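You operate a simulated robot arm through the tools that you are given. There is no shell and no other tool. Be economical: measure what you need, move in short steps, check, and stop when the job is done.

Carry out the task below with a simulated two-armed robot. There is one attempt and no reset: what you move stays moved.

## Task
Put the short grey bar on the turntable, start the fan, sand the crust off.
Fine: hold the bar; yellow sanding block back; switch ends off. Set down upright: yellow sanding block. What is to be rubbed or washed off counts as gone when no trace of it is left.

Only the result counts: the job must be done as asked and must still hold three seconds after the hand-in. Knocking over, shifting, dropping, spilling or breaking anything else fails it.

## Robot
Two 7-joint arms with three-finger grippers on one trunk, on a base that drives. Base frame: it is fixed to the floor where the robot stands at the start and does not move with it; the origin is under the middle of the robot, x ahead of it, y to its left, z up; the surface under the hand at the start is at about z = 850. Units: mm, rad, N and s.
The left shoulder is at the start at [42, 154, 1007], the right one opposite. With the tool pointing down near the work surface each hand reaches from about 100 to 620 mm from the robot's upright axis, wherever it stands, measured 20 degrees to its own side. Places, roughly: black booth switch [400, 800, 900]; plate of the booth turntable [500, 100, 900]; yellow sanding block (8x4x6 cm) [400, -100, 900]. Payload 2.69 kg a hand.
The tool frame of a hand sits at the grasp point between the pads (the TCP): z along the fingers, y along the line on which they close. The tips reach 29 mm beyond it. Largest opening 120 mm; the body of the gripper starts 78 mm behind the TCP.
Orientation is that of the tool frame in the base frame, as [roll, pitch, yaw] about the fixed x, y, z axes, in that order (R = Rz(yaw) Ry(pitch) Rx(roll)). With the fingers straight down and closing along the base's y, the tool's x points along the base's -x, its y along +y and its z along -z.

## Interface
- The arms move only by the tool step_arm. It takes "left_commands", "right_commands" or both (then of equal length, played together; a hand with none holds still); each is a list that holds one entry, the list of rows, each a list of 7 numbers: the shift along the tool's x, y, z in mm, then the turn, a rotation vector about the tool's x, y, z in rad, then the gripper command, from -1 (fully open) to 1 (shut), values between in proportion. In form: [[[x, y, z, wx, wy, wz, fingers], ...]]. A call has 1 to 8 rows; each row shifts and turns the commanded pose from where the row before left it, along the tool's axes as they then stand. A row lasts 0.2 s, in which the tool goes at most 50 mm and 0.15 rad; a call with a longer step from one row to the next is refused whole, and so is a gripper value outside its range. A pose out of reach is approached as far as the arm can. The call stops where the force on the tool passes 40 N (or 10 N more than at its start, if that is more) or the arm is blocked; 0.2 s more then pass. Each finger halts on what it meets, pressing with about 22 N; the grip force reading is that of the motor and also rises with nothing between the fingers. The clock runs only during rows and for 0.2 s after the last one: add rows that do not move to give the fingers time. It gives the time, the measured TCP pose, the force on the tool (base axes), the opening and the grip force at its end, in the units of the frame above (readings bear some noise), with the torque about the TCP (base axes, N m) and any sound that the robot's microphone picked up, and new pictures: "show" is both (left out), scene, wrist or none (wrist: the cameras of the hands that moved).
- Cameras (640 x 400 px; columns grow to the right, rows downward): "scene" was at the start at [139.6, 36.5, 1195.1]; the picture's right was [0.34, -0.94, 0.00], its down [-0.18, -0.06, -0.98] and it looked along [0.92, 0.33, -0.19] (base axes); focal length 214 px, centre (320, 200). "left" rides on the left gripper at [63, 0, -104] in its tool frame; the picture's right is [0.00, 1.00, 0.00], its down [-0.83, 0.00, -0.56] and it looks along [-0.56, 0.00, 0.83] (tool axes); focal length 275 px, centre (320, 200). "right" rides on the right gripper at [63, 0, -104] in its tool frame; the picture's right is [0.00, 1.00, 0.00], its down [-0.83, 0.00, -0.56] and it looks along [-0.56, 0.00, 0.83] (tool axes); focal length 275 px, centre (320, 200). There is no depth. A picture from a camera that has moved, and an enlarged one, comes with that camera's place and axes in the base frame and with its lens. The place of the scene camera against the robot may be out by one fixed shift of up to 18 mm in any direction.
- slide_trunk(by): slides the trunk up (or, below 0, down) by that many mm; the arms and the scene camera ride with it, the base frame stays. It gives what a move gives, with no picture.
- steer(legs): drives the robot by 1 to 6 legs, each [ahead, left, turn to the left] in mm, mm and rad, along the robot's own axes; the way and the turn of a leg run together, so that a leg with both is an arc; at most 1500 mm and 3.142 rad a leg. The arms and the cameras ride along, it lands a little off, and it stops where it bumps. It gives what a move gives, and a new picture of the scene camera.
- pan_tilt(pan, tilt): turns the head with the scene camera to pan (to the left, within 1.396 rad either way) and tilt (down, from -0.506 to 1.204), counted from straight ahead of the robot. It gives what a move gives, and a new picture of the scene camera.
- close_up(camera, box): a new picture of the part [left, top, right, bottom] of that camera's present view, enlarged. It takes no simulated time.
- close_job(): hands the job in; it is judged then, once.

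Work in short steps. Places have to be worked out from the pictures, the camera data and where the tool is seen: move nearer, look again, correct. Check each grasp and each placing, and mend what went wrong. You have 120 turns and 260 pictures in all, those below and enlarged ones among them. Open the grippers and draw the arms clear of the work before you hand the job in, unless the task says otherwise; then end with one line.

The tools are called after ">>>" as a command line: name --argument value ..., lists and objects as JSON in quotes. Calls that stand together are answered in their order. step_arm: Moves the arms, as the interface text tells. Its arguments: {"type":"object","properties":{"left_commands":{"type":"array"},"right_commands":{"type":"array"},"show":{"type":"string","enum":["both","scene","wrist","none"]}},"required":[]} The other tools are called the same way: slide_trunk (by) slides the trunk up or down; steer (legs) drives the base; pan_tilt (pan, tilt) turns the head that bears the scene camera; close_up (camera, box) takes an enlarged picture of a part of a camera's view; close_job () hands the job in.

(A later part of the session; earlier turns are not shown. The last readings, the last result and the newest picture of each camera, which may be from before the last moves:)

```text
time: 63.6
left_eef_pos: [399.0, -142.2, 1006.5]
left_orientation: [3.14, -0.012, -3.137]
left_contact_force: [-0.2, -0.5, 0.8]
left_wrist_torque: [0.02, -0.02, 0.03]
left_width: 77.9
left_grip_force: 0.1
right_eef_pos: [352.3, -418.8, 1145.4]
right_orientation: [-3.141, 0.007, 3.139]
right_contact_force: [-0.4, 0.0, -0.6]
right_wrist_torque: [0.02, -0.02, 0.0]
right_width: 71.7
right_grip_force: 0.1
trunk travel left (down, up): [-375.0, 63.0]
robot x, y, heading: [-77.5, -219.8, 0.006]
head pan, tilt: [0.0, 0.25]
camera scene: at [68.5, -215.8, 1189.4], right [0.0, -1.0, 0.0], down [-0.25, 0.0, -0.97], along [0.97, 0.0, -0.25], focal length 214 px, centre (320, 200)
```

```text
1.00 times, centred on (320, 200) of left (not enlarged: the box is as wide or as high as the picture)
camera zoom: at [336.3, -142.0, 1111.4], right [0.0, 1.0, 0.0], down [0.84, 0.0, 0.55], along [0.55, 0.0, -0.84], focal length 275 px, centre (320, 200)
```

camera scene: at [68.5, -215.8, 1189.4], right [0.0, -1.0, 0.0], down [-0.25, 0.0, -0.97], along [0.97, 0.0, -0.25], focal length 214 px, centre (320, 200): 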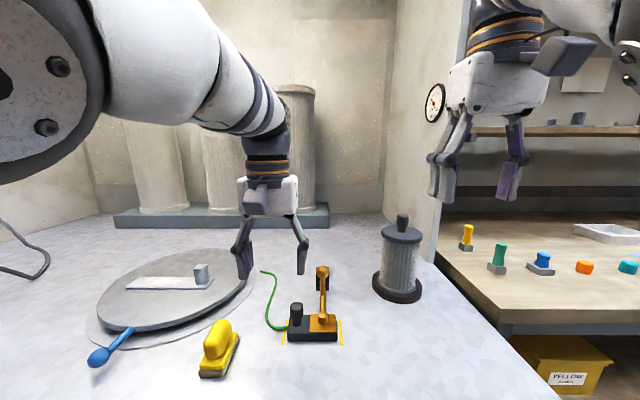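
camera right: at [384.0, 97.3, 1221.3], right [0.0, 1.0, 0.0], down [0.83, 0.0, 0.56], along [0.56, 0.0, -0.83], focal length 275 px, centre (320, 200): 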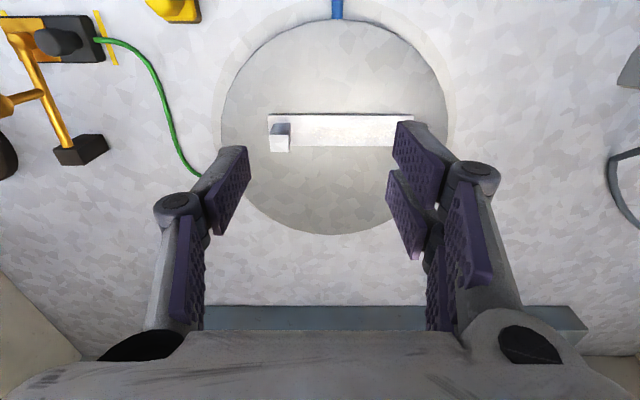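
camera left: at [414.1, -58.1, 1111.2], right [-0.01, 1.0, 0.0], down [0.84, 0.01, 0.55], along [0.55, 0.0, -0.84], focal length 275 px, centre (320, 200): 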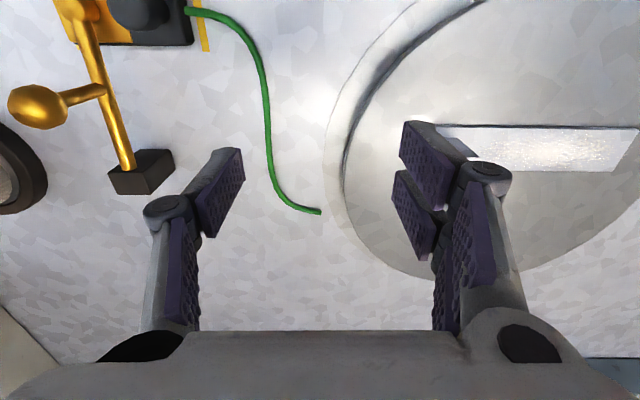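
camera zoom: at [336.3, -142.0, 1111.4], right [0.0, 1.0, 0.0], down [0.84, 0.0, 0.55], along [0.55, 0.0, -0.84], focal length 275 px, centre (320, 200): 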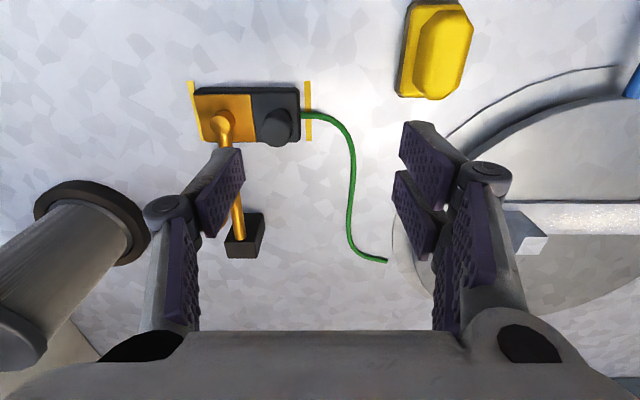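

The block is at about (358, -59). I move the left hand over it.

>>> step_arm --left_commands '[[[10, 40, 0, 0, 0, 0, -0.3], [10, 43, 0, 0, 0, 0, -0.3], [20, 0, 0, 0, 0, 0, -0.3], [0, 0, 0, 0, 0, 0, -0.3]]]' --show "wrist"

>>> close_up --camera "scene" --box '[150, 280, 310, 400]'

>>> close_up --camera "scene" --box '[400, 70, 470, 135]'

```text
time: 64.6
left_eef_pos: [399.4, -142.1, 1006.3]
left_orientation: [-3.141, -0.012, -3.139]
left_contact_force: [0.3, -1.0, 0.6]
left_wrist_torque: [0.02, 0.02, 0.0]
left_width: 78.2
left_grip_force: 0.0
left hand out of reach, approached as far as the arm can: row 1, 2, 3
right_eef_pos: [354.6, -418.6, 1145.5]
right_orientation: [-3.14, 0.009, 3.14]
right_contact_force: [0.4, 0.7, -0.2]
right_wrist_torque: [0.02, 0.03, -0.05]
right_width: 71.9
right_grip_force: 0.1
trunk travel left (down, up): [-375.0, 63.0]
robot x, y, heading: [-71.8, -222.5, 0.006]
head pan, tilt: [0.0, 0.25]
camera left: at [336.8, -141.5, 1111.1], right [0.0, 1.0, 0.0], down [0.84, 0.0, 0.55], along [0.55, 0.0, -0.84], focal length 275 px, centre (320, 200)
```

left: 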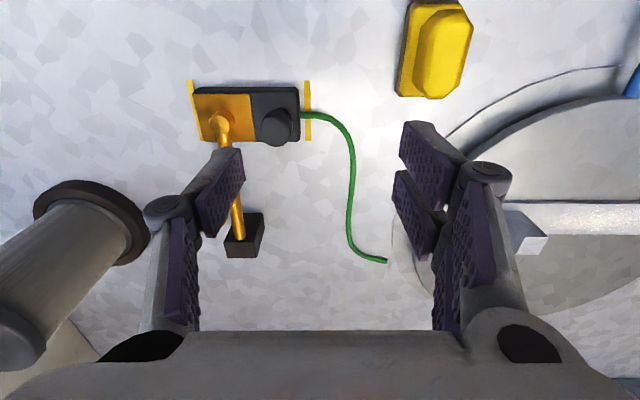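

```text
3.33 times, centred on (230, 340) of scene
camera zoom: at [69.0, -215.3, 1189.4], right [0.0, -1.0, 0.0], down [-0.25, 0.0, -0.97], along [0.97, 0.0, -0.25], focal length 715 px, centre (620, -267)
```

zoom: 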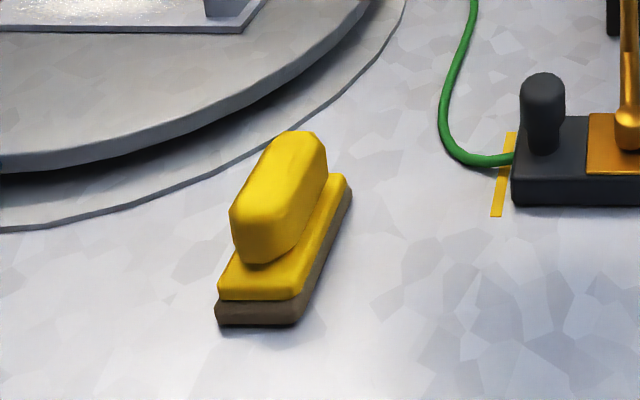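

```text
6.15 times, centred on (435, 102) of scene
camera zoom: at [69.0, -215.3, 1189.4], right [0.0, -1.0, 0.0], down [-0.25, 0.0, -0.97], along [0.97, 0.0, -0.25], focal length 1320 px, centre (-388, 800)
```

zoom: 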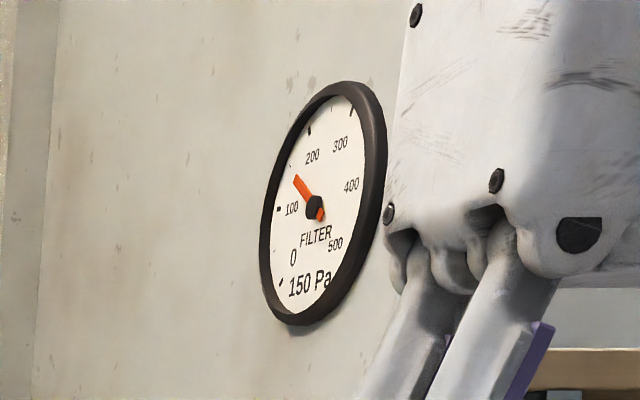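

The gauge reads ~150 Pa, so the fan runs. The left arm is stuck against a limit; I try going forward-left to get free.

>>> step_arm --left_commands '[[[-40, 40, 0, 0, 0, 0, -0.3], [-40, 40, 0, 0, 0, 0, -0.3], [0, 40, 0, 0, 0, 0, -0.3], [0, 0, 0, 0, 0, 0, -0.3]]]' --show "none"

```text
refused: row 1 steps farther than a row can; nothing moved
```

>>> step_arm --left_commands '[[[-30, 35, 0, 0, 0, 0, -0.3], [-30, 35, 0, 0, 0, 0, -0.3], [0, 40, 0, 0, 0, 0, -0.3], [0, 40, 0, 0, 0, 0, -0.3]]]' --show "none"

```text
time: 65.6
left_eef_pos: [460.2, 10.8, 1002.8]
left_orientation: [-3.139, -0.012, -3.139]
left_contact_force: [0.4, 0.5, -0.2]
left_wrist_torque: [-0.04, -0.01, -0.01]
left_width: 77.9
left_grip_force: 0.1
right_eef_pos: [353.6, -417.8, 1145.9]
right_orientation: [-3.14, 0.009, 3.14]
right_contact_force: [-0.4, 0.4, 0.0]
right_wrist_torque: [-0.05, -0.02, 0.0]
right_width: 72.0
right_grip_force: 0.0
trunk travel left (down, up): [-375.0, 63.0]
robot x, y, heading: [-76.6, -222.3, 0.005]
head pan, tilt: [0.0, 0.25]
```

Free again. I approach the block from the left side.

>>> step_arm --left_commands '[[[35, -10, 0, 0, 0, 0, -0.3], [35, -10, 0, 0, 0, 0, -0.3], [32, -20, 0, 0, 0, 0, -0.3], [0, -30, 0, 0, 0, 0, -0.3], [0, 0, 0, 0, 0, 0, -0.3]]]' --show "wrist"

```text
time: 66.8
left_eef_pos: [394.3, -48.9, 1003.3]
left_orientation: [-3.139, -0.014, -3.138]
left_contact_force: [0.1, -0.4, 0.3]
left_wrist_torque: [-0.02, -0.01, -0.01]
left_width: 78.1
left_grip_force: 0.0
left hand out of reach, approached as far as the arm can: row 3, 4
right_eef_pos: [354.0, -418.4, 1146.2]
right_orientation: [-3.141, 0.009, 3.14]
right_contact_force: [-0.7, 0.4, -0.8]
right_wrist_torque: [0.02, 0.02, 0.01]
right_width: 71.7
right_grip_force: 0.1
trunk travel left (down, up): [-375.0, 63.0]
robot x, y, heading: [-74.5, -225.2, 0.003]
head pan, tilt: [0.0, 0.25]
camera left: at [332.2, -49.5, 1107.3], right [0.0, 1.0, 0.0], down [0.84, 0.0, 0.55], along [0.55, 0.0, -0.84], focal length 275 px, centre (320, 200)
```

left: 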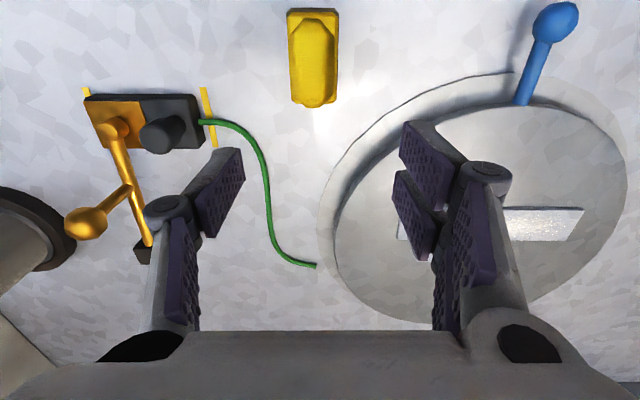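

I back the base 40 mm so the hand sits over the block.

>>> steer --legs '[[-40, 0, 0]]'

>>> step_arm --left_commands '[[[0, 0, 15, 0, 0, 0, -0.3], [0, 0, 15, 0, 0, 0, -0.3]]]' --show "wrist"

>>> close_up --camera "left" --box '[220, 0, 420, 125]'

```text
time: 67.7
left_eef_pos: [355.1, -49.7, 1003.7]
left_orientation: [-3.14, -0.011, -3.14]
left_contact_force: [0.3, 0.4, -0.2]
left_wrist_torque: [0.01, -0.05, -0.01]
left_width: 77.7
left_grip_force: 0.0
right_eef_pos: [313.9, -417.5, 1147.0]
right_orientation: [-3.14, 0.011, 3.139]
right_contact_force: [-0.6, 0.0, 0.3]
right_wrist_torque: [0.03, -0.04, 0.01]
right_width: 72.3
right_grip_force: 0.0
trunk travel left (down, up): [-375.0, 63.0]
robot x, y, heading: [-114.5, -219.9, 0.007]
head pan, tilt: [0.0, 0.25]
camera scene: at [29.5, -215.4, 1189.5], right [0.0, -1.0, 0.0], down [-0.25, 0.0, -0.97], along [0.97, 0.0, -0.25], focal length 214 px, centre (320, 200)
```

scene: 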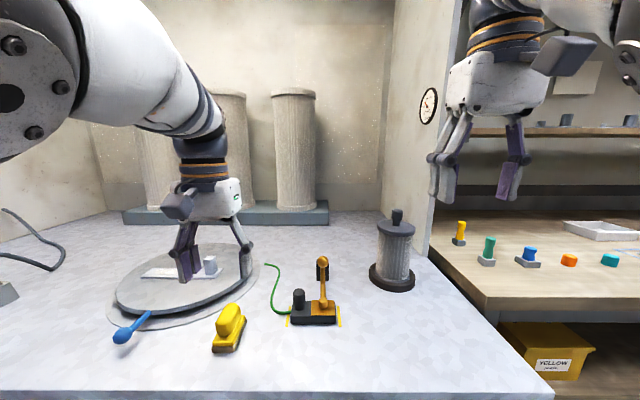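

```text
time: 68.3
left_eef_pos: [356.0, -51.1, 974.3]
left_orientation: [3.141, -0.013, -3.138]
left_contact_force: [1.0, 0.0, -1.5]
left_wrist_torque: [0.05, 0.01, 0.0]
left_width: 77.9
left_grip_force: 0.1
right_eef_pos: [316.0, -417.8, 1146.1]
right_orientation: [-3.139, 0.008, 3.14]
right_contact_force: [0.7, 0.7, -0.1]
right_wrist_torque: [0.01, -0.01, 0.03]
right_width: 72.0
right_grip_force: 0.1
trunk travel left (down, up): [-375.0, 63.0]
robot x, y, heading: [-114.0, -221.7, 0.003]
head pan, tilt: [0.0, 0.25]
camera left: at [292.7, -50.0, 1078.6], right [0.0, 1.0, 0.0], down [0.84, 0.0, 0.54], along [0.54, 0.0, -0.84], focal length 275 px, centre (320, 200)
```

left: 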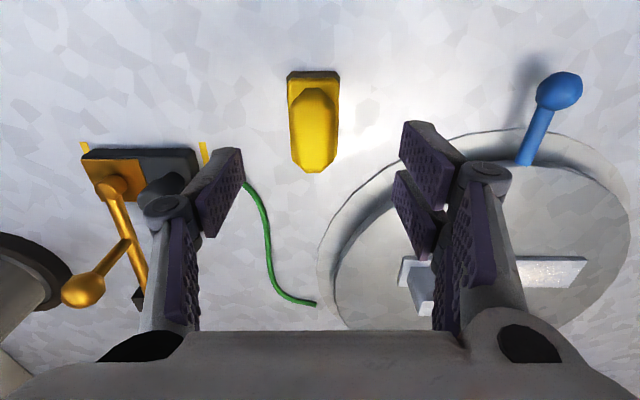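

```text
3.20 times, centred on (320, 62) of left
camera zoom: at [292.7, -50.0, 1078.6], right [0.0, 1.0, 0.0], down [0.84, 0.0, 0.54], along [0.54, 0.0, -0.84], focal length 881 px, centre (320, 640)
```

zoom: 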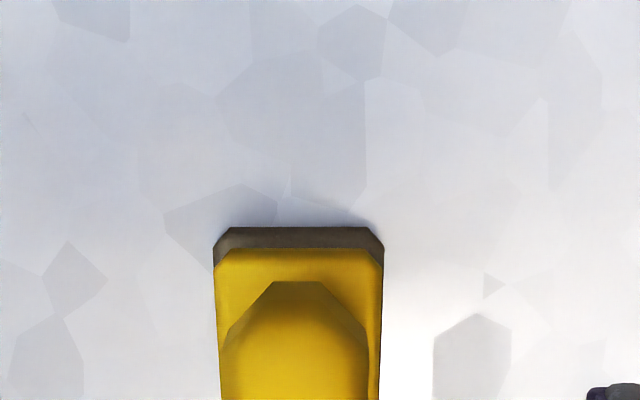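

Block spans about x 323–403, y −75…−35; handle centre (363, −54.5). I lower to TCP z≈909 and grip the handle.

>>> step_arm --left_commands '[[[-7, -3.5, 30, 0, 0, 0, -0.3], [0, 0, 35, 0, 0, 0, -0.3], [0, 0, 0, 0, 0, 0, -0.3]]]' --show "wrist"

>>> close_up --camera "scene" --box '[120, 240, 320, 380]'

```text
time: 69.1
left_eef_pos: [361.7, -52.8, 906.8]
left_orientation: [-3.14, -0.013, -3.138]
left_contact_force: [0.6, 0.4, -0.1]
left_wrist_torque: [0.03, 0.01, 0.01]
left_width: 77.9
left_grip_force: 0.0
right_eef_pos: [315.5, -419.1, 1145.3]
right_orientation: [-3.14, 0.009, 3.139]
right_contact_force: [-0.7, -0.5, -0.4]
right_wrist_torque: [0.01, -0.01, 0.0]
right_width: 72.0
right_grip_force: 0.0
trunk travel left (down, up): [-375.0, 63.0]
robot x, y, heading: [-112.0, -223.4, -0.0]
head pan, tilt: [0.0, 0.25]
camera left: at [299.5, -52.2, 1011.5], right [0.0, 1.0, 0.0], down [0.84, 0.0, 0.55], along [0.55, 0.0, -0.84], focal length 275 px, centre (320, 200)
```

left: 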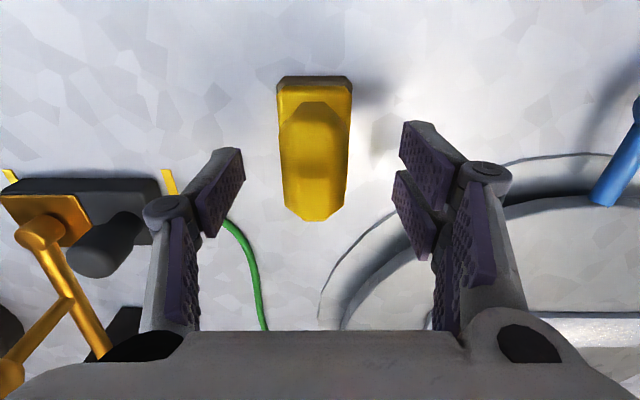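

```text
2.86 times, centred on (220, 310) of scene
camera zoom: at [30.5, -215.4, 1189.4], right [0.0, -1.0, 0.0], down [-0.25, 0.0, -0.97], along [0.97, 0.0, -0.25], focal length 613 px, centre (606, -114)
```

zoom: 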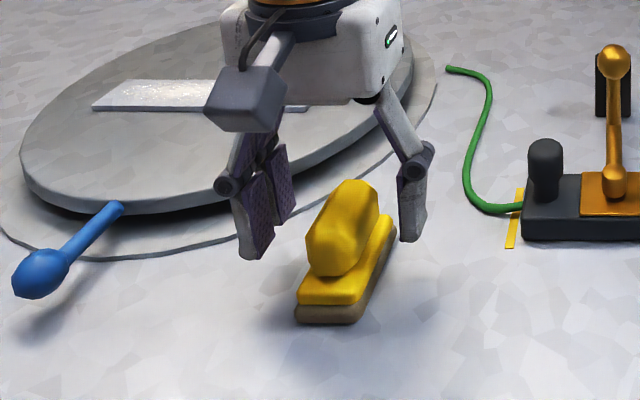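

Good alignment; small shift and close.

>>> step_arm --left_commands '[[[-3, -2, 0, 0, 0, 0, -0.3], [0, 0, 0, 0, 0, 0, 0.3], [0, 0, 0, 0, 0, 0, 1], [0, 0, 0, 0, 0, 0, 1], [0, 0, 0, 0, 0, 0, 1]]]' --show "wrist"

```text
time: 70.3
left_eef_pos: [365.3, -55.5, 906.5]
left_orientation: [-3.14, -0.013, -3.138]
left_contact_force: [-0.9, 0.2, -0.4]
left_wrist_torque: [-0.07, -0.03, 0.02]
left_width: 29.1
left_grip_force: 22.3
right_eef_pos: [315.1, -418.5, 1144.6]
right_orientation: [-3.14, 0.008, 3.141]
right_contact_force: [-1.0, 0.0, 0.8]
right_wrist_torque: [-0.01, 0.0, -0.03]
right_width: 72.4
right_grip_force: 0.0
trunk travel left (down, up): [-375.0, 63.0]
robot x, y, heading: [-115.7, -224.7, 0.005]
head pan, tilt: [0.0, 0.25]
camera left: at [302.7, -54.3, 1010.8], right [0.0, 1.0, 0.0], down [0.84, 0.0, 0.54], along [0.54, 0.0, -0.84], focal length 275 px, centre (320, 200)
```

left: 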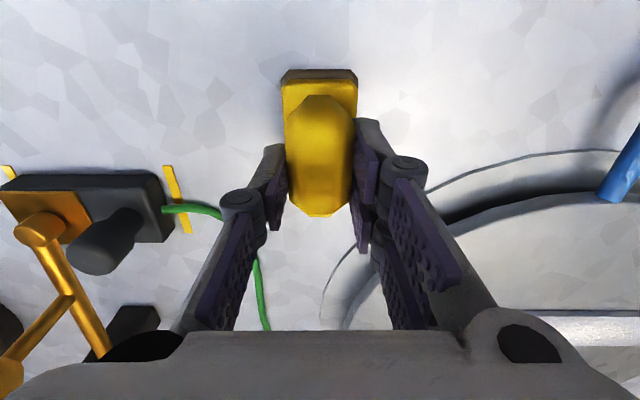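

Gripped at 29 mm. Rest pose recorded: TCP (365, −55.5, 906.5). I lift.

>>> step_arm --left_commands '[[[0, 0, -10, 0, 0, 0, 1], [0, 0, -15, 0, 0, 0, 1], [0, 0, 0, 0, 0, 0, 1]]]' --show "wrist"

```text
time: 71.1
left_eef_pos: [366.8, -56.7, 930.8]
left_orientation: [-3.14, -0.015, -3.137]
left_contact_force: [-0.6, 0.1, -1.3]
left_wrist_torque: [0.0, -0.01, 0.01]
left_width: 29.7
left_grip_force: 21.7
right_eef_pos: [315.7, -418.6, 1145.4]
right_orientation: [-3.14, 0.009, 3.14]
right_contact_force: [-1.2, 0.0, 0.0]
right_wrist_torque: [-0.04, 0.01, 0.0]
right_width: 72.1
right_grip_force: 0.1
trunk travel left (down, up): [-375.0, 63.0]
robot x, y, heading: [-114.9, -221.2, 0.005]
head pan, tilt: [0.0, 0.25]
camera left: at [303.5, -56.1, 1035.9], right [0.0, 1.0, 0.0], down [0.84, 0.0, 0.54], along [0.54, 0.0, -0.84], focal length 275 px, centre (320, 200)
```

left: 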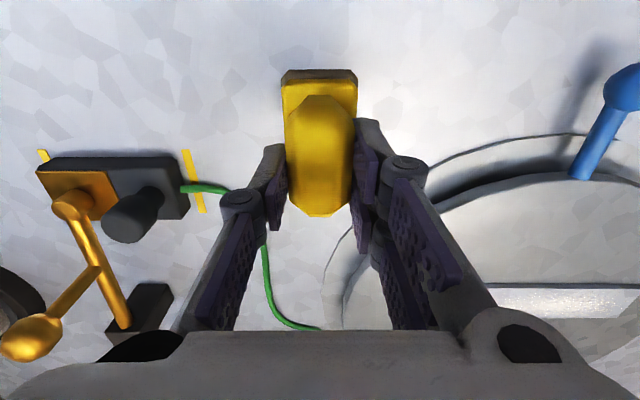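

Block lifted. I raise it, then drive to the sanding station at about (−30, 90).

>>> step_arm --left_commands '[[[0, 0, -30, 0, 0, 0, 1], [0, 0, -30, 0, 0, 0, 1], [0, 0, -25, 0, 0, 0, 1]]]' --show "none"

>>> steer --legs '[[85, 310, 0]]'

>>> close_up --camera "right" --box '[0, 0, 640, 400]'

```text
time: 71.9
left_eef_pos: [366.8, -54.2, 1015.4]
left_orientation: [-3.139, -0.015, -3.138]
left_contact_force: [-0.3, 0.2, -1.7]
left_wrist_torque: [0.06, -0.05, 0.03]
left_width: 29.4
left_grip_force: 22.1
right_eef_pos: [316.4, -418.0, 1145.9]
right_orientation: [-3.139, 0.01, 3.139]
right_contact_force: [-0.7, 0.8, -0.1]
right_wrist_torque: [-0.01, 0.01, -0.02]
right_width: 71.9
right_grip_force: 0.0
trunk travel left (down, up): [-375.0, 63.0]
robot x, y, heading: [-112.3, -223.8, 0.006]
head pan, tilt: [0.0, 0.25]
```

```text
time: 74.8
left_eef_pos: [443.3, 254.8, 1015.8]
left_orientation: [-3.14, -0.015, -3.129]
left_contact_force: [-0.4, -0.5, -0.7]
left_wrist_torque: [0.02, 0.06, -0.01]
left_width: 29.6
left_grip_force: 22.4
right_eef_pos: [396.2, -109.9, 1145.9]
right_orientation: [-3.139, 0.008, -3.134]
right_contact_force: [-0.4, -0.9, 0.4]
right_wrist_torque: [-0.01, 0.01, 0.03]
right_width: 72.1
right_grip_force: 0.1
trunk travel left (down, up): [-375.0, 63.0]
robot x, y, heading: [-39.0, 81.0, 0.01]
head pan, tilt: [0.0, 0.25]
camera scene: at [109.7, 91.2, 1189.3], right [0.01, -1.0, 0.0], down [-0.25, 0.0, -0.97], along [0.97, 0.01, -0.25], focal length 214 px, centre (320, 200)
```

scene: 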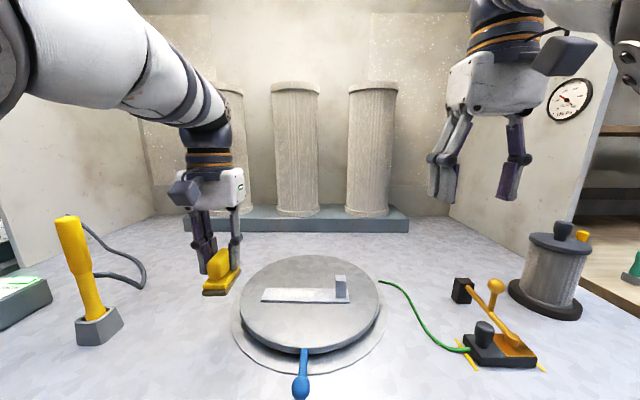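

```text
1.00 times, centred on (320, 200) of right (not enlarged: the box is as wide or as high as the picture)
camera zoom: at [331.5, -109.5, 1248.7], right [-0.01, 1.0, 0.0], down [0.83, 0.01, 0.56], along [0.56, 0.01, -0.83], focal length 275 px, centre (320, 200)
```

zoom: 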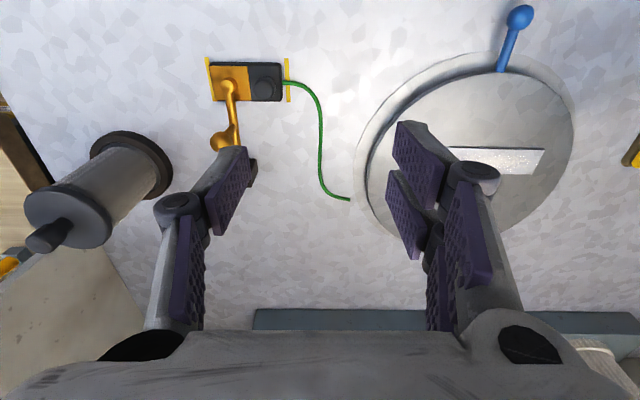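

Good. Right hand: lower and rotate −90° so that it closes along x with the camera on the far right side.

>>> step_arm --right_commands '[[[-20, 10, 30, 0, 0, 0, -0.2], [-20, 10, 30, 0, 0, 0, -0.2], [-20, 10, 30, 0, 0, 0, -0.2], [0, 0, 0, 0, 0, -0.14, -0.2], [0, 0, 0, 0, 0, -0.14, -0.2], [0, 0, 0, 0, 0, -0.14, -0.2], [0, 0, 0, 0, 0, -0.14, -0.2], [0, 0, 0, 0, 0, -0.14, -0.2]]]' --show "none"

>>> step_arm --right_commands '[[[0, 0, 0, 0, 0, -0.14, -0.2], [0, 0, 0, 0, 0, -0.14, -0.2], [0, 0, 0, 0, 0, -0.14, -0.2], [0, 0, 0, 0, 0, -0.14, -0.2], [0, 0, 0, 0, 0, -0.14, -0.2], [0, 0, 0, 0, 0, -0.14, -0.2], [0, 0, 0, 0, 0, -0.03, -0.2], [0, 0, 0, 0, 0, 0, -0.2]]]'

```text
time: 76.6
left_eef_pos: [443.6, 254.2, 1016.9]
left_orientation: [-3.14, -0.013, -3.13]
left_contact_force: [-0.1, -0.1, -1.2]
left_wrist_torque: [-0.01, 0.04, -0.02]
left_width: 29.4
left_grip_force: 22.1
right_eef_pos: [456.5, -79.2, 1056.0]
right_orientation: [-3.135, 0.008, -2.431]
right_contact_force: [1.4, -0.3, -0.7]
right_wrist_torque: [-0.01, -0.01, -0.04]
right_width: 71.8
right_grip_force: 0.1
trunk travel left (down, up): [-375.0, 63.0]
robot x, y, heading: [-37.1, 84.1, 0.017]
head pan, tilt: [0.0, 0.25]
```

```text
time: 78.4
left_eef_pos: [443.7, 254.6, 1016.7]
left_orientation: [-3.138, -0.014, -3.13]
left_contact_force: [-0.5, 0.1, -1.3]
left_wrist_torque: [0.0, 0.03, 0.01]
left_width: 29.5
left_grip_force: 21.8
right_eef_pos: [457.6, -79.3, 1056.3]
right_orientation: [-3.133, -0.001, -1.562]
right_contact_force: [0.7, 0.4, 0.0]
right_wrist_torque: [-0.01, -0.01, 0.01]
right_width: 72.0
right_grip_force: 0.1
trunk travel left (down, up): [-375.0, 63.0]
robot x, y, heading: [-33.6, 82.7, 0.017]
head pan, tilt: [0.0, 0.25]
camera scene: at [109.6, 90.9, 1189.3], right [0.01, -1.0, 0.0], down [-0.25, 0.0, -0.97], along [0.97, 0.01, -0.25], focal length 214 px, centre (320, 200)
camera right: at [455.8, -142.0, 1159.6], right [-1.0, -0.01, -0.01], down [-0.01, 0.83, 0.56], along [0.0, 0.56, -0.83], focal length 275 px, centre (320, 200)
```

scene: 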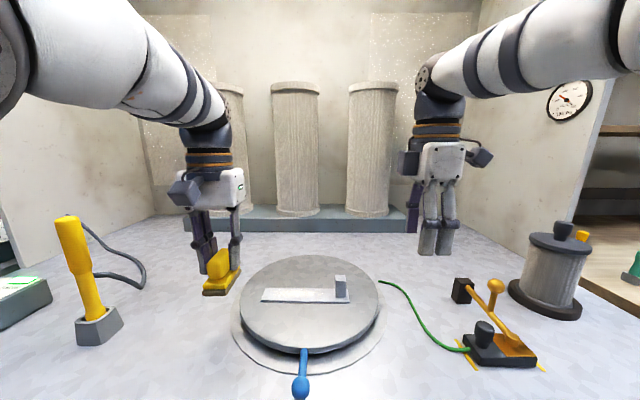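
right: 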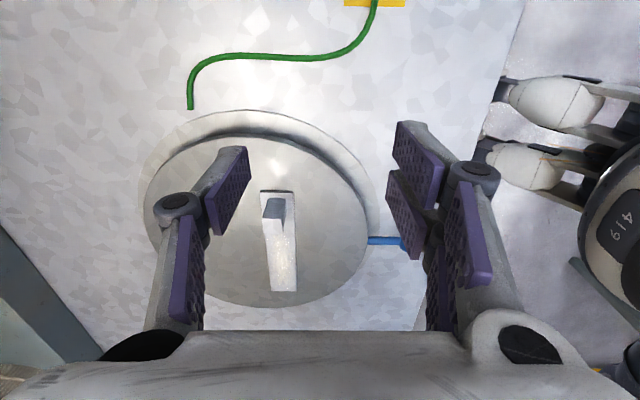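

Rotation worked. Now I tilt the hand about its y axis so its body leans away to the right, and look.

>>> step_arm --right_commands '[[[0, 0, 0, 0, -0.14, 0, -0.2], [0, 0, 0, 0, -0.14, 0, -0.2], [0, 0, 0, 0, -0.14, 0, -0.2], [0, 0, 0, 0, -0.14, 0, -0.2], [0, 0, 0, 0, -0.14, 0, -0.2], [0, 0, 0, 0, 0, 0, -0.2]]]'

>>> close_up --camera "right" --box '[160, 150, 400, 300]'

```text
time: 79.8
left_eef_pos: [443.0, 255.2, 1016.5]
left_orientation: [-3.141, -0.013, -3.128]
left_contact_force: [-0.2, -0.5, -0.6]
left_wrist_torque: [0.0, 0.0, 0.01]
left_width: 29.4
left_grip_force: 22.4
right_eef_pos: [457.8, -78.3, 1056.4]
right_orientation: [-3.13, 0.7, -1.556]
right_contact_force: [-0.1, 0.0, 0.2]
right_wrist_torque: [-0.01, -0.03, -0.01]
right_width: 72.2
right_grip_force: 0.0
trunk travel left (down, up): [-375.0, 63.0]
robot x, y, heading: [-34.8, 83.2, 0.01]
head pan, tilt: [0.0, 0.25]
camera scene: at [109.5, 91.2, 1189.4], right [0.01, -1.0, 0.0], down [-0.25, 0.0, -0.97], along [0.97, 0.01, -0.25], focal length 214 px, centre (320, 200)
camera right: at [456.5, -193.4, 1094.5], right [-1.0, -0.01, -0.01], down [-0.01, 0.28, 0.96], along [-0.01, 0.96, -0.28], focal length 275 px, centre (320, 200)
```

scene: 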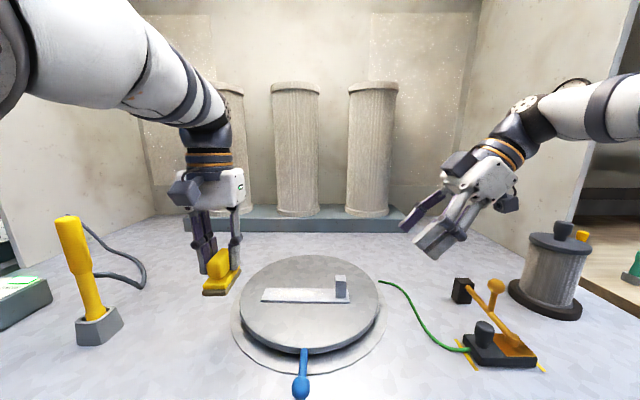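
right: 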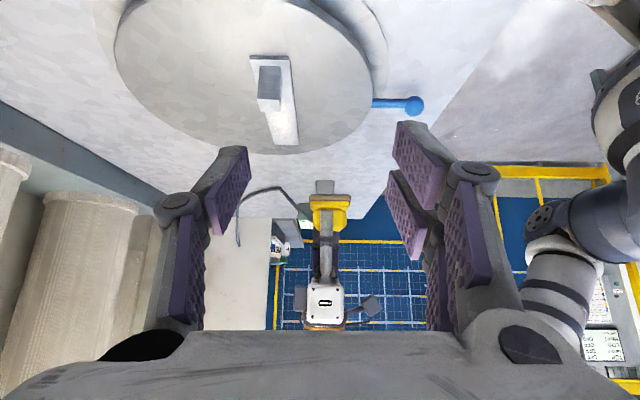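

```text
2.67 times, centred on (280, 225) of right
camera zoom: at [456.5, -193.4, 1094.5], right [-1.0, -0.01, -0.01], down [-0.01, 0.28, 0.96], along [-0.01, 0.96, -0.28], focal length 734 px, centre (427, 133)
```

zoom: 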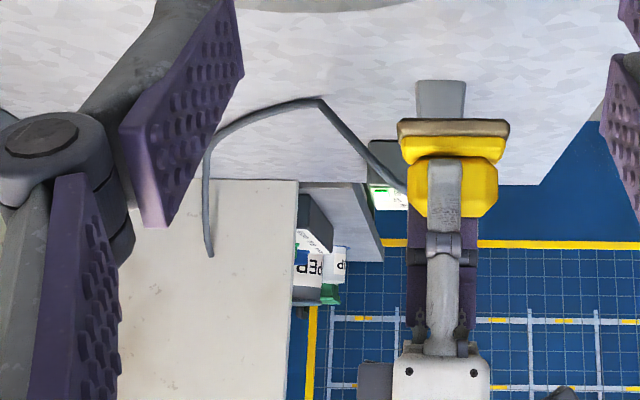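

Post near face at about (506, 38). I move the tilted right hand along its axis toward it.

>>> step_arm --right_commands '[[[-1, -25, 20, 0, 0, 0, -0.2], [-1, -24, 20, 0, 0, 0, -0.2], [0, 0, 25, 0, 0, 0, -0.2], [0, 0, 10, 0, 0, 0, -0.2], [0, 0, 0, 0, 0, 0, -0.2]]]'

>>> close_up --camera "right" --box '[200, 20, 440, 170]'

```text
time: 81.0
left_eef_pos: [444.5, 254.1, 1016.5]
left_orientation: [-3.14, -0.015, -3.13]
left_contact_force: [-0.1, -0.4, -0.6]
left_wrist_torque: [0.03, -0.01, -0.01]
left_width: 29.7
left_grip_force: 22.0
right_eef_pos: [507.1, -29.1, 998.2]
right_orientation: [-3.131, 0.699, -1.556]
right_contact_force: [0.0, 0.4, 0.4]
right_wrist_torque: [0.04, -0.01, -0.01]
right_width: 71.7
right_grip_force: 0.1
trunk travel left (down, up): [-375.0, 63.0]
robot x, y, heading: [-33.1, 81.7, 0.012]
head pan, tilt: [0.0, 0.25]
camera scene: at [109.5, 90.9, 1189.4], right [0.01, -1.0, 0.0], down [-0.25, 0.0, -0.97], along [0.97, 0.01, -0.25], focal length 214 px, centre (320, 200)
camera right: at [506.6, -143.6, 1038.9], right [-1.0, -0.01, -0.01], down [-0.01, 0.28, 0.96], along [-0.01, 0.96, -0.28], focal length 275 px, centre (320, 200)
```

scene: 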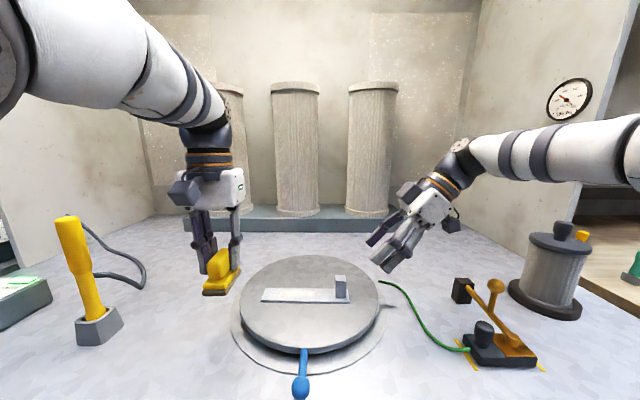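
right: 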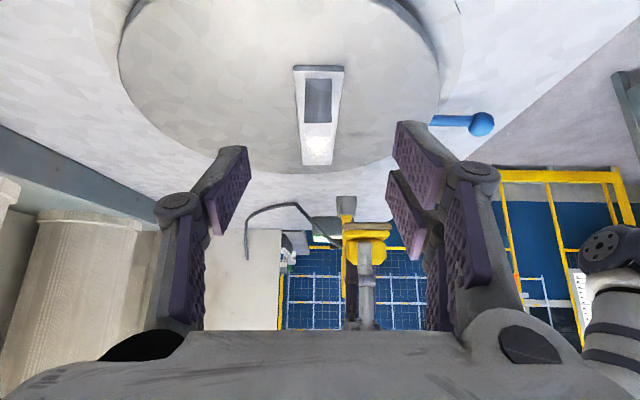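

```text
2.67 times, centred on (320, 95) of right
camera zoom: at [506.6, -143.6, 1038.9], right [-1.0, -0.01, -0.01], down [-0.01, 0.28, 0.96], along [-0.01, 0.96, -0.28], focal length 734 px, centre (320, 480)
```

zoom: 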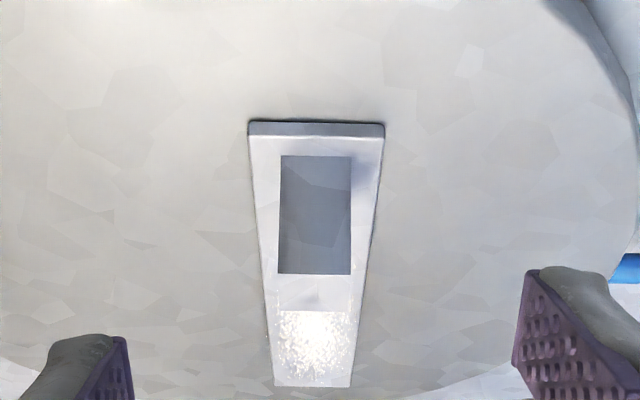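

The post is centred: x≈505.5, y 38–59, z 886–926. I advance most of the way.

>>> step_arm --right_commands '[[[-1.5, 1.5, 35, 0, 0, 0, -0.2], [-1.3, 0, 35, 0, 0, 0, -0.2], [0, 0, 17, 0, 0, 0, -0.2], [0, 0, 0, 0, 0, 0, -0.2]]]' --show "wrist"

>>> close_up --camera "scene" --box '[240, 200, 440, 340]'

```text
time: 82.0
left_eef_pos: [443.2, 255.7, 1015.7]
left_orientation: [-3.14, -0.014, -3.13]
left_contact_force: [0.0, 0.2, -0.3]
left_wrist_torque: [0.01, -0.03, 0.01]
left_width: 29.6
left_grip_force: 21.8
right_eef_pos: [502.6, 28.8, 935.4]
right_orientation: [-3.129, 0.698, -1.558]
right_contact_force: [-0.3, -0.1, -0.2]
right_wrist_torque: [0.0, 0.0, -0.02]
right_width: 72.0
right_grip_force: 0.1
trunk travel left (down, up): [-375.0, 63.0]
robot x, y, heading: [-35.8, 85.3, 0.017]
head pan, tilt: [0.0, 0.25]
camera right: at [503.6, -85.7, 974.3], right [-1.0, -0.01, -0.01], down [-0.01, 0.28, 0.96], along [-0.01, 0.96, -0.28], focal length 275 px, centre (320, 200)
```

right: 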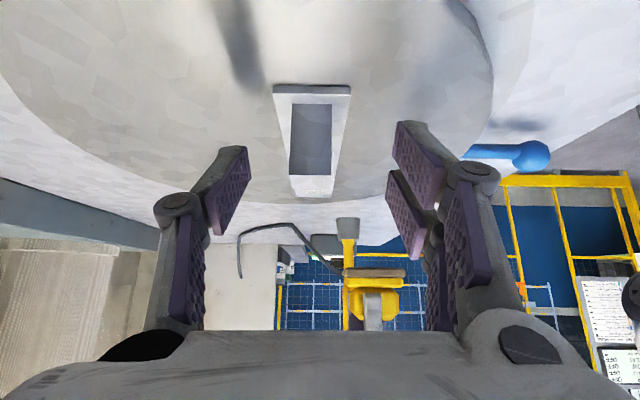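

```text
2.86 times, centred on (340, 270) of scene
camera zoom: at [109.5, 90.9, 1189.4], right [0.01, -1.0, 0.0], down [-0.25, 0.0, -0.97], along [0.97, 0.01, -0.25], focal length 613 px, centre (263, 0)
```

zoom: 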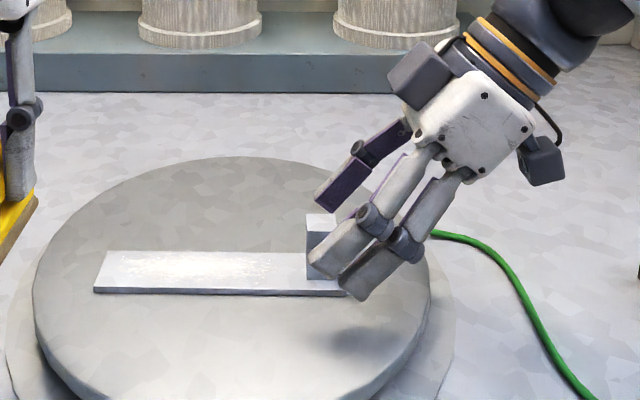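

I advance 12 mm more and close gently on the post.

>>> step_arm --right_commands '[[[-1, -2.4, 12, 0, 0, 0, -0.2], [0, 0, 0, 0, 0, 0, 0.2], [0, 0, 0, 0, 0, 0, 1], [0, 0, 0, 0, 0, 0, 1], [0, 0, 0, 0, 0, 0, 1]]]' --show "wrist"

>>> close_up --camera "scene" --box '[240, 220, 440, 360]'

```text
time: 83.2
left_eef_pos: [443.1, 254.4, 1016.1]
left_orientation: [-3.141, -0.013, -3.129]
left_contact_force: [-0.3, -0.8, -1.5]
left_wrist_torque: [0.0, 0.01, -0.01]
left_width: 29.7
left_grip_force: 22.0
right_eef_pos: [506.7, 37.2, 926.8]
right_orientation: [-3.13, 0.698, -1.557]
right_contact_force: [0.0, -0.8, 4.1]
right_wrist_torque: [0.25, 0.08, -0.07]
right_width: 24.7
right_grip_force: 22.2
trunk travel left (down, up): [-375.0, 63.0]
robot x, y, heading: [-36.2, 88.8, 0.013]
head pan, tilt: [0.0, 0.25]
camera right: at [505.9, -77.5, 965.8], right [-1.0, -0.01, -0.01], down [-0.01, 0.28, 0.96], along [-0.01, 0.96, -0.28], focal length 275 px, centre (320, 200)
```

right: 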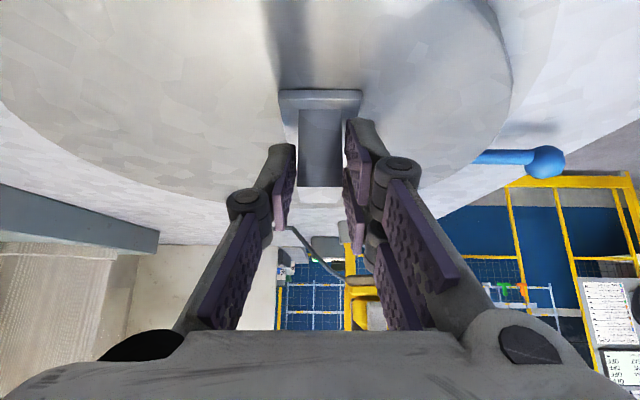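

```text
2.86 times, centred on (340, 290) of scene
camera zoom: at [109.4, 90.9, 1189.4], right [0.01, -1.0, 0.0], down [-0.25, 0.0, -0.97], along [0.97, 0.01, -0.25], focal length 613 px, centre (263, -57)
```

zoom: 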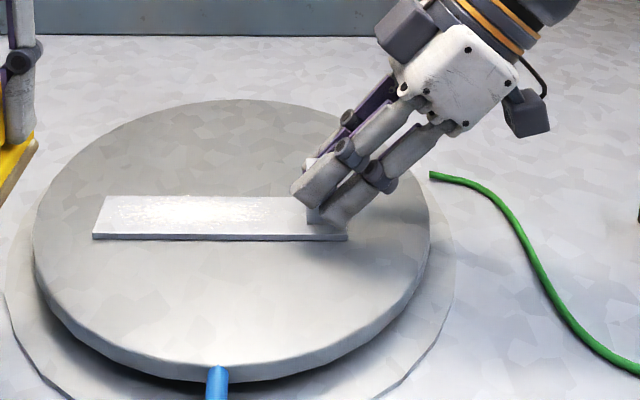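

The post is held. Now the left hand brings the block above the bar middle.

>>> step_arm --left_commands '[[[-32, -30, 0, 0, 0, 0, 1], [-32, -30, 20, 0, 0, 0, 1], [0, -30, 30, 0, 0, 0, 1], [0, 0, 15, 0, 0, 0, 1], [0, 0, 0, 0, 0, 0, 1]]]'

>>> close_up --camera "scene" --box '[240, 200, 440, 340]'

```text
time: 84.4
left_eef_pos: [504.8, 165.1, 949.2]
left_orientation: [-3.141, -0.014, -3.129]
left_contact_force: [-0.1, -0.7, -0.3]
left_wrist_torque: [0.02, 0.01, 0.03]
left_width: 29.7
left_grip_force: 22.3
right_eef_pos: [505.1, 36.4, 926.6]
right_orientation: [-3.128, 0.698, -1.558]
right_contact_force: [-0.7, -0.5, 3.2]
right_wrist_torque: [0.14, 0.09, -0.06]
right_width: 24.8
right_grip_force: 22.0
trunk travel left (down, up): [-375.0, 63.0]
robot x, y, heading: [-35.9, 85.5, 0.014]
head pan, tilt: [0.0, 0.25]
camera scene: at [109.4, 90.8, 1189.4], right [0.01, -1.0, 0.0], down [-0.25, 0.0, -0.97], along [0.97, 0.01, -0.25], focal length 214 px, centre (320, 200)
camera left: at [443.1, 165.6, 1054.2], right [-0.01, 1.0, 0.0], down [0.84, 0.01, 0.54], along [0.54, 0.0, -0.84], focal length 275 px, centre (320, 200)
```

scene: 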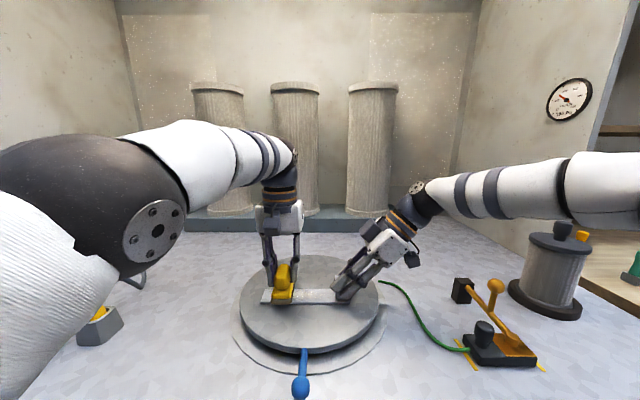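
left: 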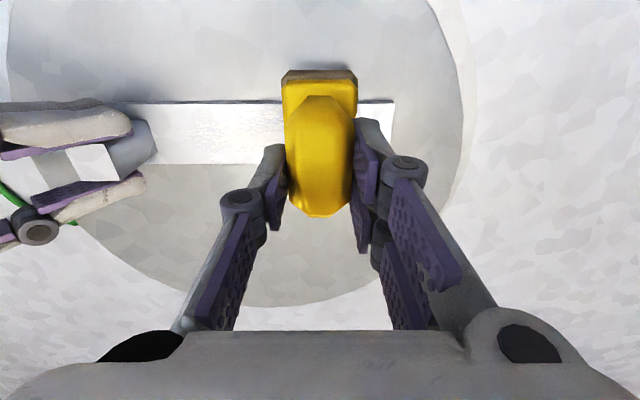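

```text
2.86 times, centred on (340, 270) of scene
camera zoom: at [109.4, 90.8, 1189.4], right [0.01, -1.0, 0.0], down [-0.25, 0.0, -0.97], along [0.97, 0.01, -0.25], focal length 613 px, centre (263, 0)
```

zoom: 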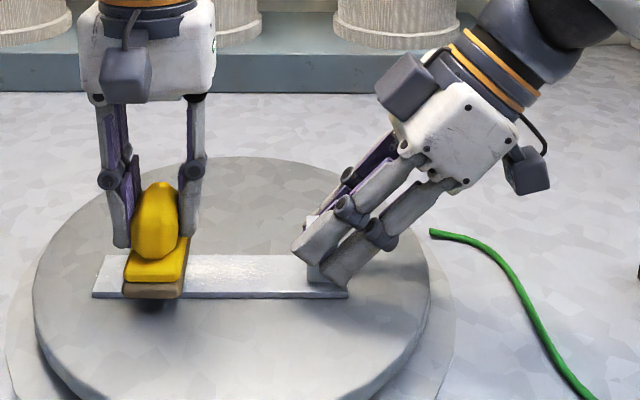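

Block just above the bar. I lower to contact.

>>> step_arm --left_commands '[[[0, 0, 4, 0, 0, 0, 1], [0, 0, 2.5, 0, 0, 0, 1], [0, 0, 0, 0, 0, 0, 1]]]' --show "none"

```text
time: 85.2
left_eef_pos: [505.5, 166.3, 944.0]
left_orientation: [-3.141, -0.013, -3.13]
left_contact_force: [0.5, 0.6, -1.7]
left_wrist_torque: [-0.03, 0.01, 0.0]
left_width: 29.5
left_grip_force: 22.2
right_eef_pos: [506.0, 35.6, 925.5]
right_orientation: [-3.129, 0.699, -1.556]
right_contact_force: [0.9, -1.7, 3.0]
right_wrist_torque: [-0.1, 0.07, -0.02]
right_width: 24.9
right_grip_force: 21.8
trunk travel left (down, up): [-375.0, 63.0]
robot x, y, heading: [-39.1, 82.4, 0.015]
head pan, tilt: [0.0, 0.25]
```

>>> step_arm --left_commands '[[[0, 0, 1.5, 0, 0, 0, 1], [0, 0, 1.5, 0, 0, 0, 1], [0, 0, 0, 0, 0, 0, 1]]]' --show "none"

```text
time: 86.0
left_eef_pos: [507.2, 165.0, 941.2]
left_orientation: [-3.14, -0.012, -3.129]
left_contact_force: [2.1, 1.9, 8.1]
left_wrist_torque: [0.0, -0.06, -0.03]
left_width: 29.5
left_grip_force: 22.2
right_eef_pos: [505.5, 36.1, 925.5]
right_orientation: [-3.131, 0.696, -1.557]
right_contact_force: [1.5, -1.9, -0.1]
right_wrist_torque: [-0.04, 0.07, -0.11]
right_width: 24.9
right_grip_force: 21.7
trunk travel left (down, up): [-375.0, 63.0]
robot x, y, heading: [-38.5, 86.5, 0.016]
head pan, tilt: [0.0, 0.25]
```

Pressing with about 9 N. I stroke along the bar.

>>> step_arm --left_commands '[[[0, 17, 0, 0, 0, 0, 1], [0, 17, 0, 0, 0, 0, 1], [0, -20, 0, 0, 0, 0, 1], [0, -20, 0, 0, 0, 0, 1], [0, -20, 0, 0, 0, 0, 1], [0, -20, 0, 0, 0, 0, 1], [0, 0, 0, 0, 0, 0, 1]]]'

>>> close_up --camera "scene" --box '[240, 200, 440, 340]'

```text
time: 87.6
left_eef_pos: [506.7, 117.5, 942.2]
left_orientation: [3.14, -0.011, -3.127]
left_contact_force: [2.7, 15.2, 19.5]
left_wrist_torque: [0.66, -0.06, -0.01]
left_width: 29.7
left_grip_force: 21.9
right_eef_pos: [505.8, 35.4, 926.6]
right_orientation: [-3.129, 0.696, -1.558]
right_contact_force: [0.8, -14.7, -3.2]
right_wrist_torque: [-0.36, 0.07, -0.1]
right_width: 24.6
right_grip_force: 21.6
trunk travel left (down, up): [-375.0, 63.0]
robot x, y, heading: [-35.4, 85.4, 0.013]
head pan, tilt: [0.0, 0.25]
camera scene: at [108.9, 90.7, 1189.5], right [0.01, -1.0, 0.0], down [-0.25, 0.0, -0.97], along [0.97, 0.01, -0.25], focal length 214 px, centre (320, 200)
camera left: at [443.8, 118.4, 1046.5], right [-0.01, 1.0, 0.0], down [0.84, 0.01, 0.55], along [0.55, 0.01, -0.84], focal length 275 px, centre (320, 200)
```

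scene: 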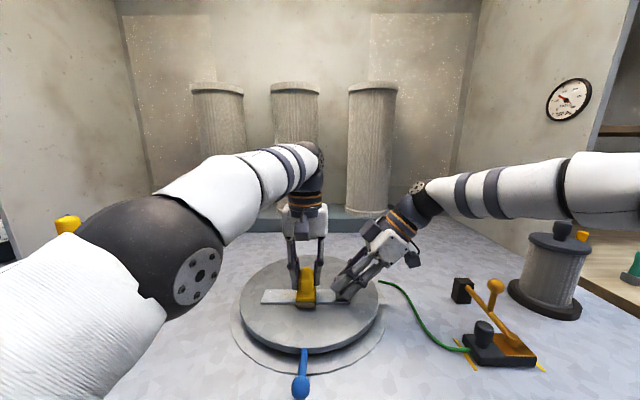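
left: 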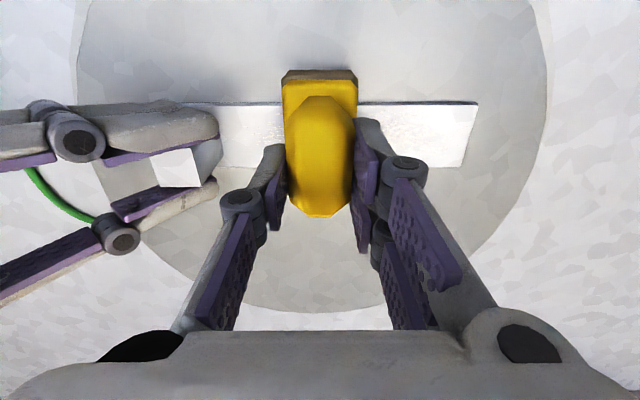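

```text
2.86 times, centred on (340, 270) of scene
camera zoom: at [108.9, 90.7, 1189.5], right [0.01, -1.0, 0.0], down [-0.25, 0.0, -0.97], along [0.97, 0.01, -0.25], focal length 613 px, centre (263, 0)
```

zoom: 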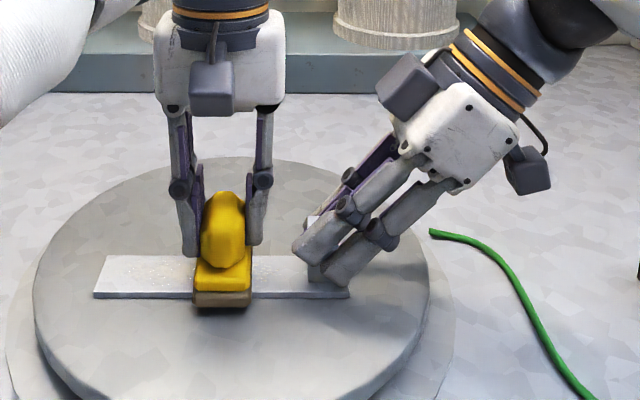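

Crust is coming off where rubbed; the hold is firm. More strokes.

>>> step_arm --left_commands '[[[0, -11, 0, 0, 0, 0, 1], [0, 24, 0, 0, 0, 0, 1], [0, 24, 0, 0, 0, 0, 1], [0, 24, 0, 0, 0, 0, 1], [0, 24, 0, 0, 0, 0, 1], [0, -16, 0, 0, 0, 0, 1], [0, 18, 0, 0, 0, 0, 1], [0, -24, 0, 0, 0, 0, 1]]]' --show "none"

>>> step_arm --left_commands '[[[0, -24, 0, 0, 0, 0, 1], [0, -24, 0, 0, 0, 0, 1], [0, -24, 0, 0, 0, 0, 1], [0, 24, 0, 0, 0, 0, 1], [0, 24, 0, 0, 0, 0, 1], [0, 24, 0, 0, 0, 0, 1], [0, 24, 0, 0, 0, 0, 1], [0, 0, 0, 0, 0, 0, 1]]]' --show "wrist"

>>> close_up --camera "scene" --box '[240, 240, 380, 330]'

```text
time: 89.4
left_eef_pos: [525.0, 176.6, 945.6]
left_orientation: [-3.138, -0.012, -3.131]
left_contact_force: [-0.2, -0.1, -0.5]
left_wrist_torque: [0.02, -0.01, 0.0]
left_width: 29.6
left_grip_force: 21.6
left hand out of reach, approached as far as the arm can: row 3, 4, 5, 8
right_eef_pos: [505.7, 35.7, 926.8]
right_orientation: [-3.129, 0.698, -1.558]
right_contact_force: [-0.7, -1.7, 4.8]
right_wrist_torque: [0.21, 0.07, 0.09]
right_width: 24.8
right_grip_force: 22.0
trunk travel left (down, up): [-375.0, 63.0]
robot x, y, heading: [-38.3, 82.7, 0.014]
head pan, tilt: [0.0, 0.25]
```

```text
time: 91.2
left_eef_pos: [527.9, 210.1, 948.7]
left_orientation: [-3.141, -0.016, -3.127]
left_contact_force: [-0.1, -1.0, 0.2]
left_wrist_torque: [0.02, 0.02, 0.05]
left_width: 29.7
left_grip_force: 22.1
left hand out of reach, approached as far as the arm can: row 1, 2, 3, 4, 5, 6, 7
right_eef_pos: [505.0, 37.9, 927.0]
right_orientation: [-3.128, 0.697, -1.557]
right_contact_force: [-0.6, -0.8, 5.6]
right_wrist_torque: [-0.2, 0.04, -0.02]
right_width: 24.8
right_grip_force: 21.6
trunk travel left (down, up): [-375.0, 63.0]
robot x, y, heading: [-32.6, 84.2, 0.015]
head pan, tilt: [0.0, 0.25]
camera left: at [466.8, 211.9, 1052.8], right [-0.01, 1.0, 0.0], down [0.84, 0.01, 0.54], along [0.54, 0.0, -0.84], focal length 275 px, centre (320, 200)
```

left: 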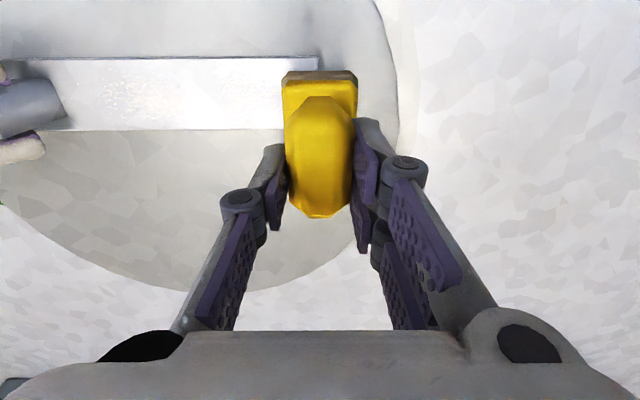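

```text
4.44 times, centred on (310, 285) of scene
camera zoom: at [109.2, 91.0, 1189.4], right [0.01, -1.0, 0.0], down [-0.25, 0.0, -0.97], along [0.97, 0.01, -0.25], focal length 953 px, centre (364, -178)
```

zoom: 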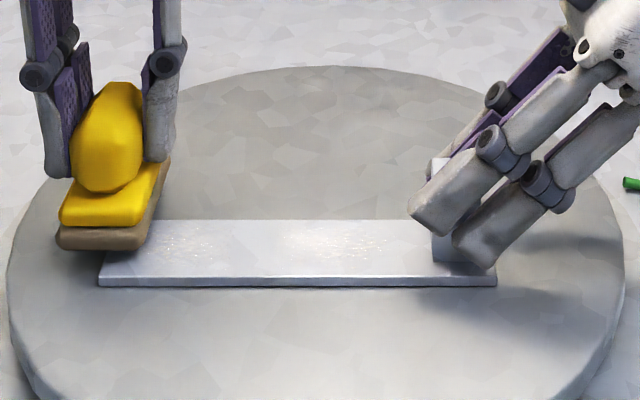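

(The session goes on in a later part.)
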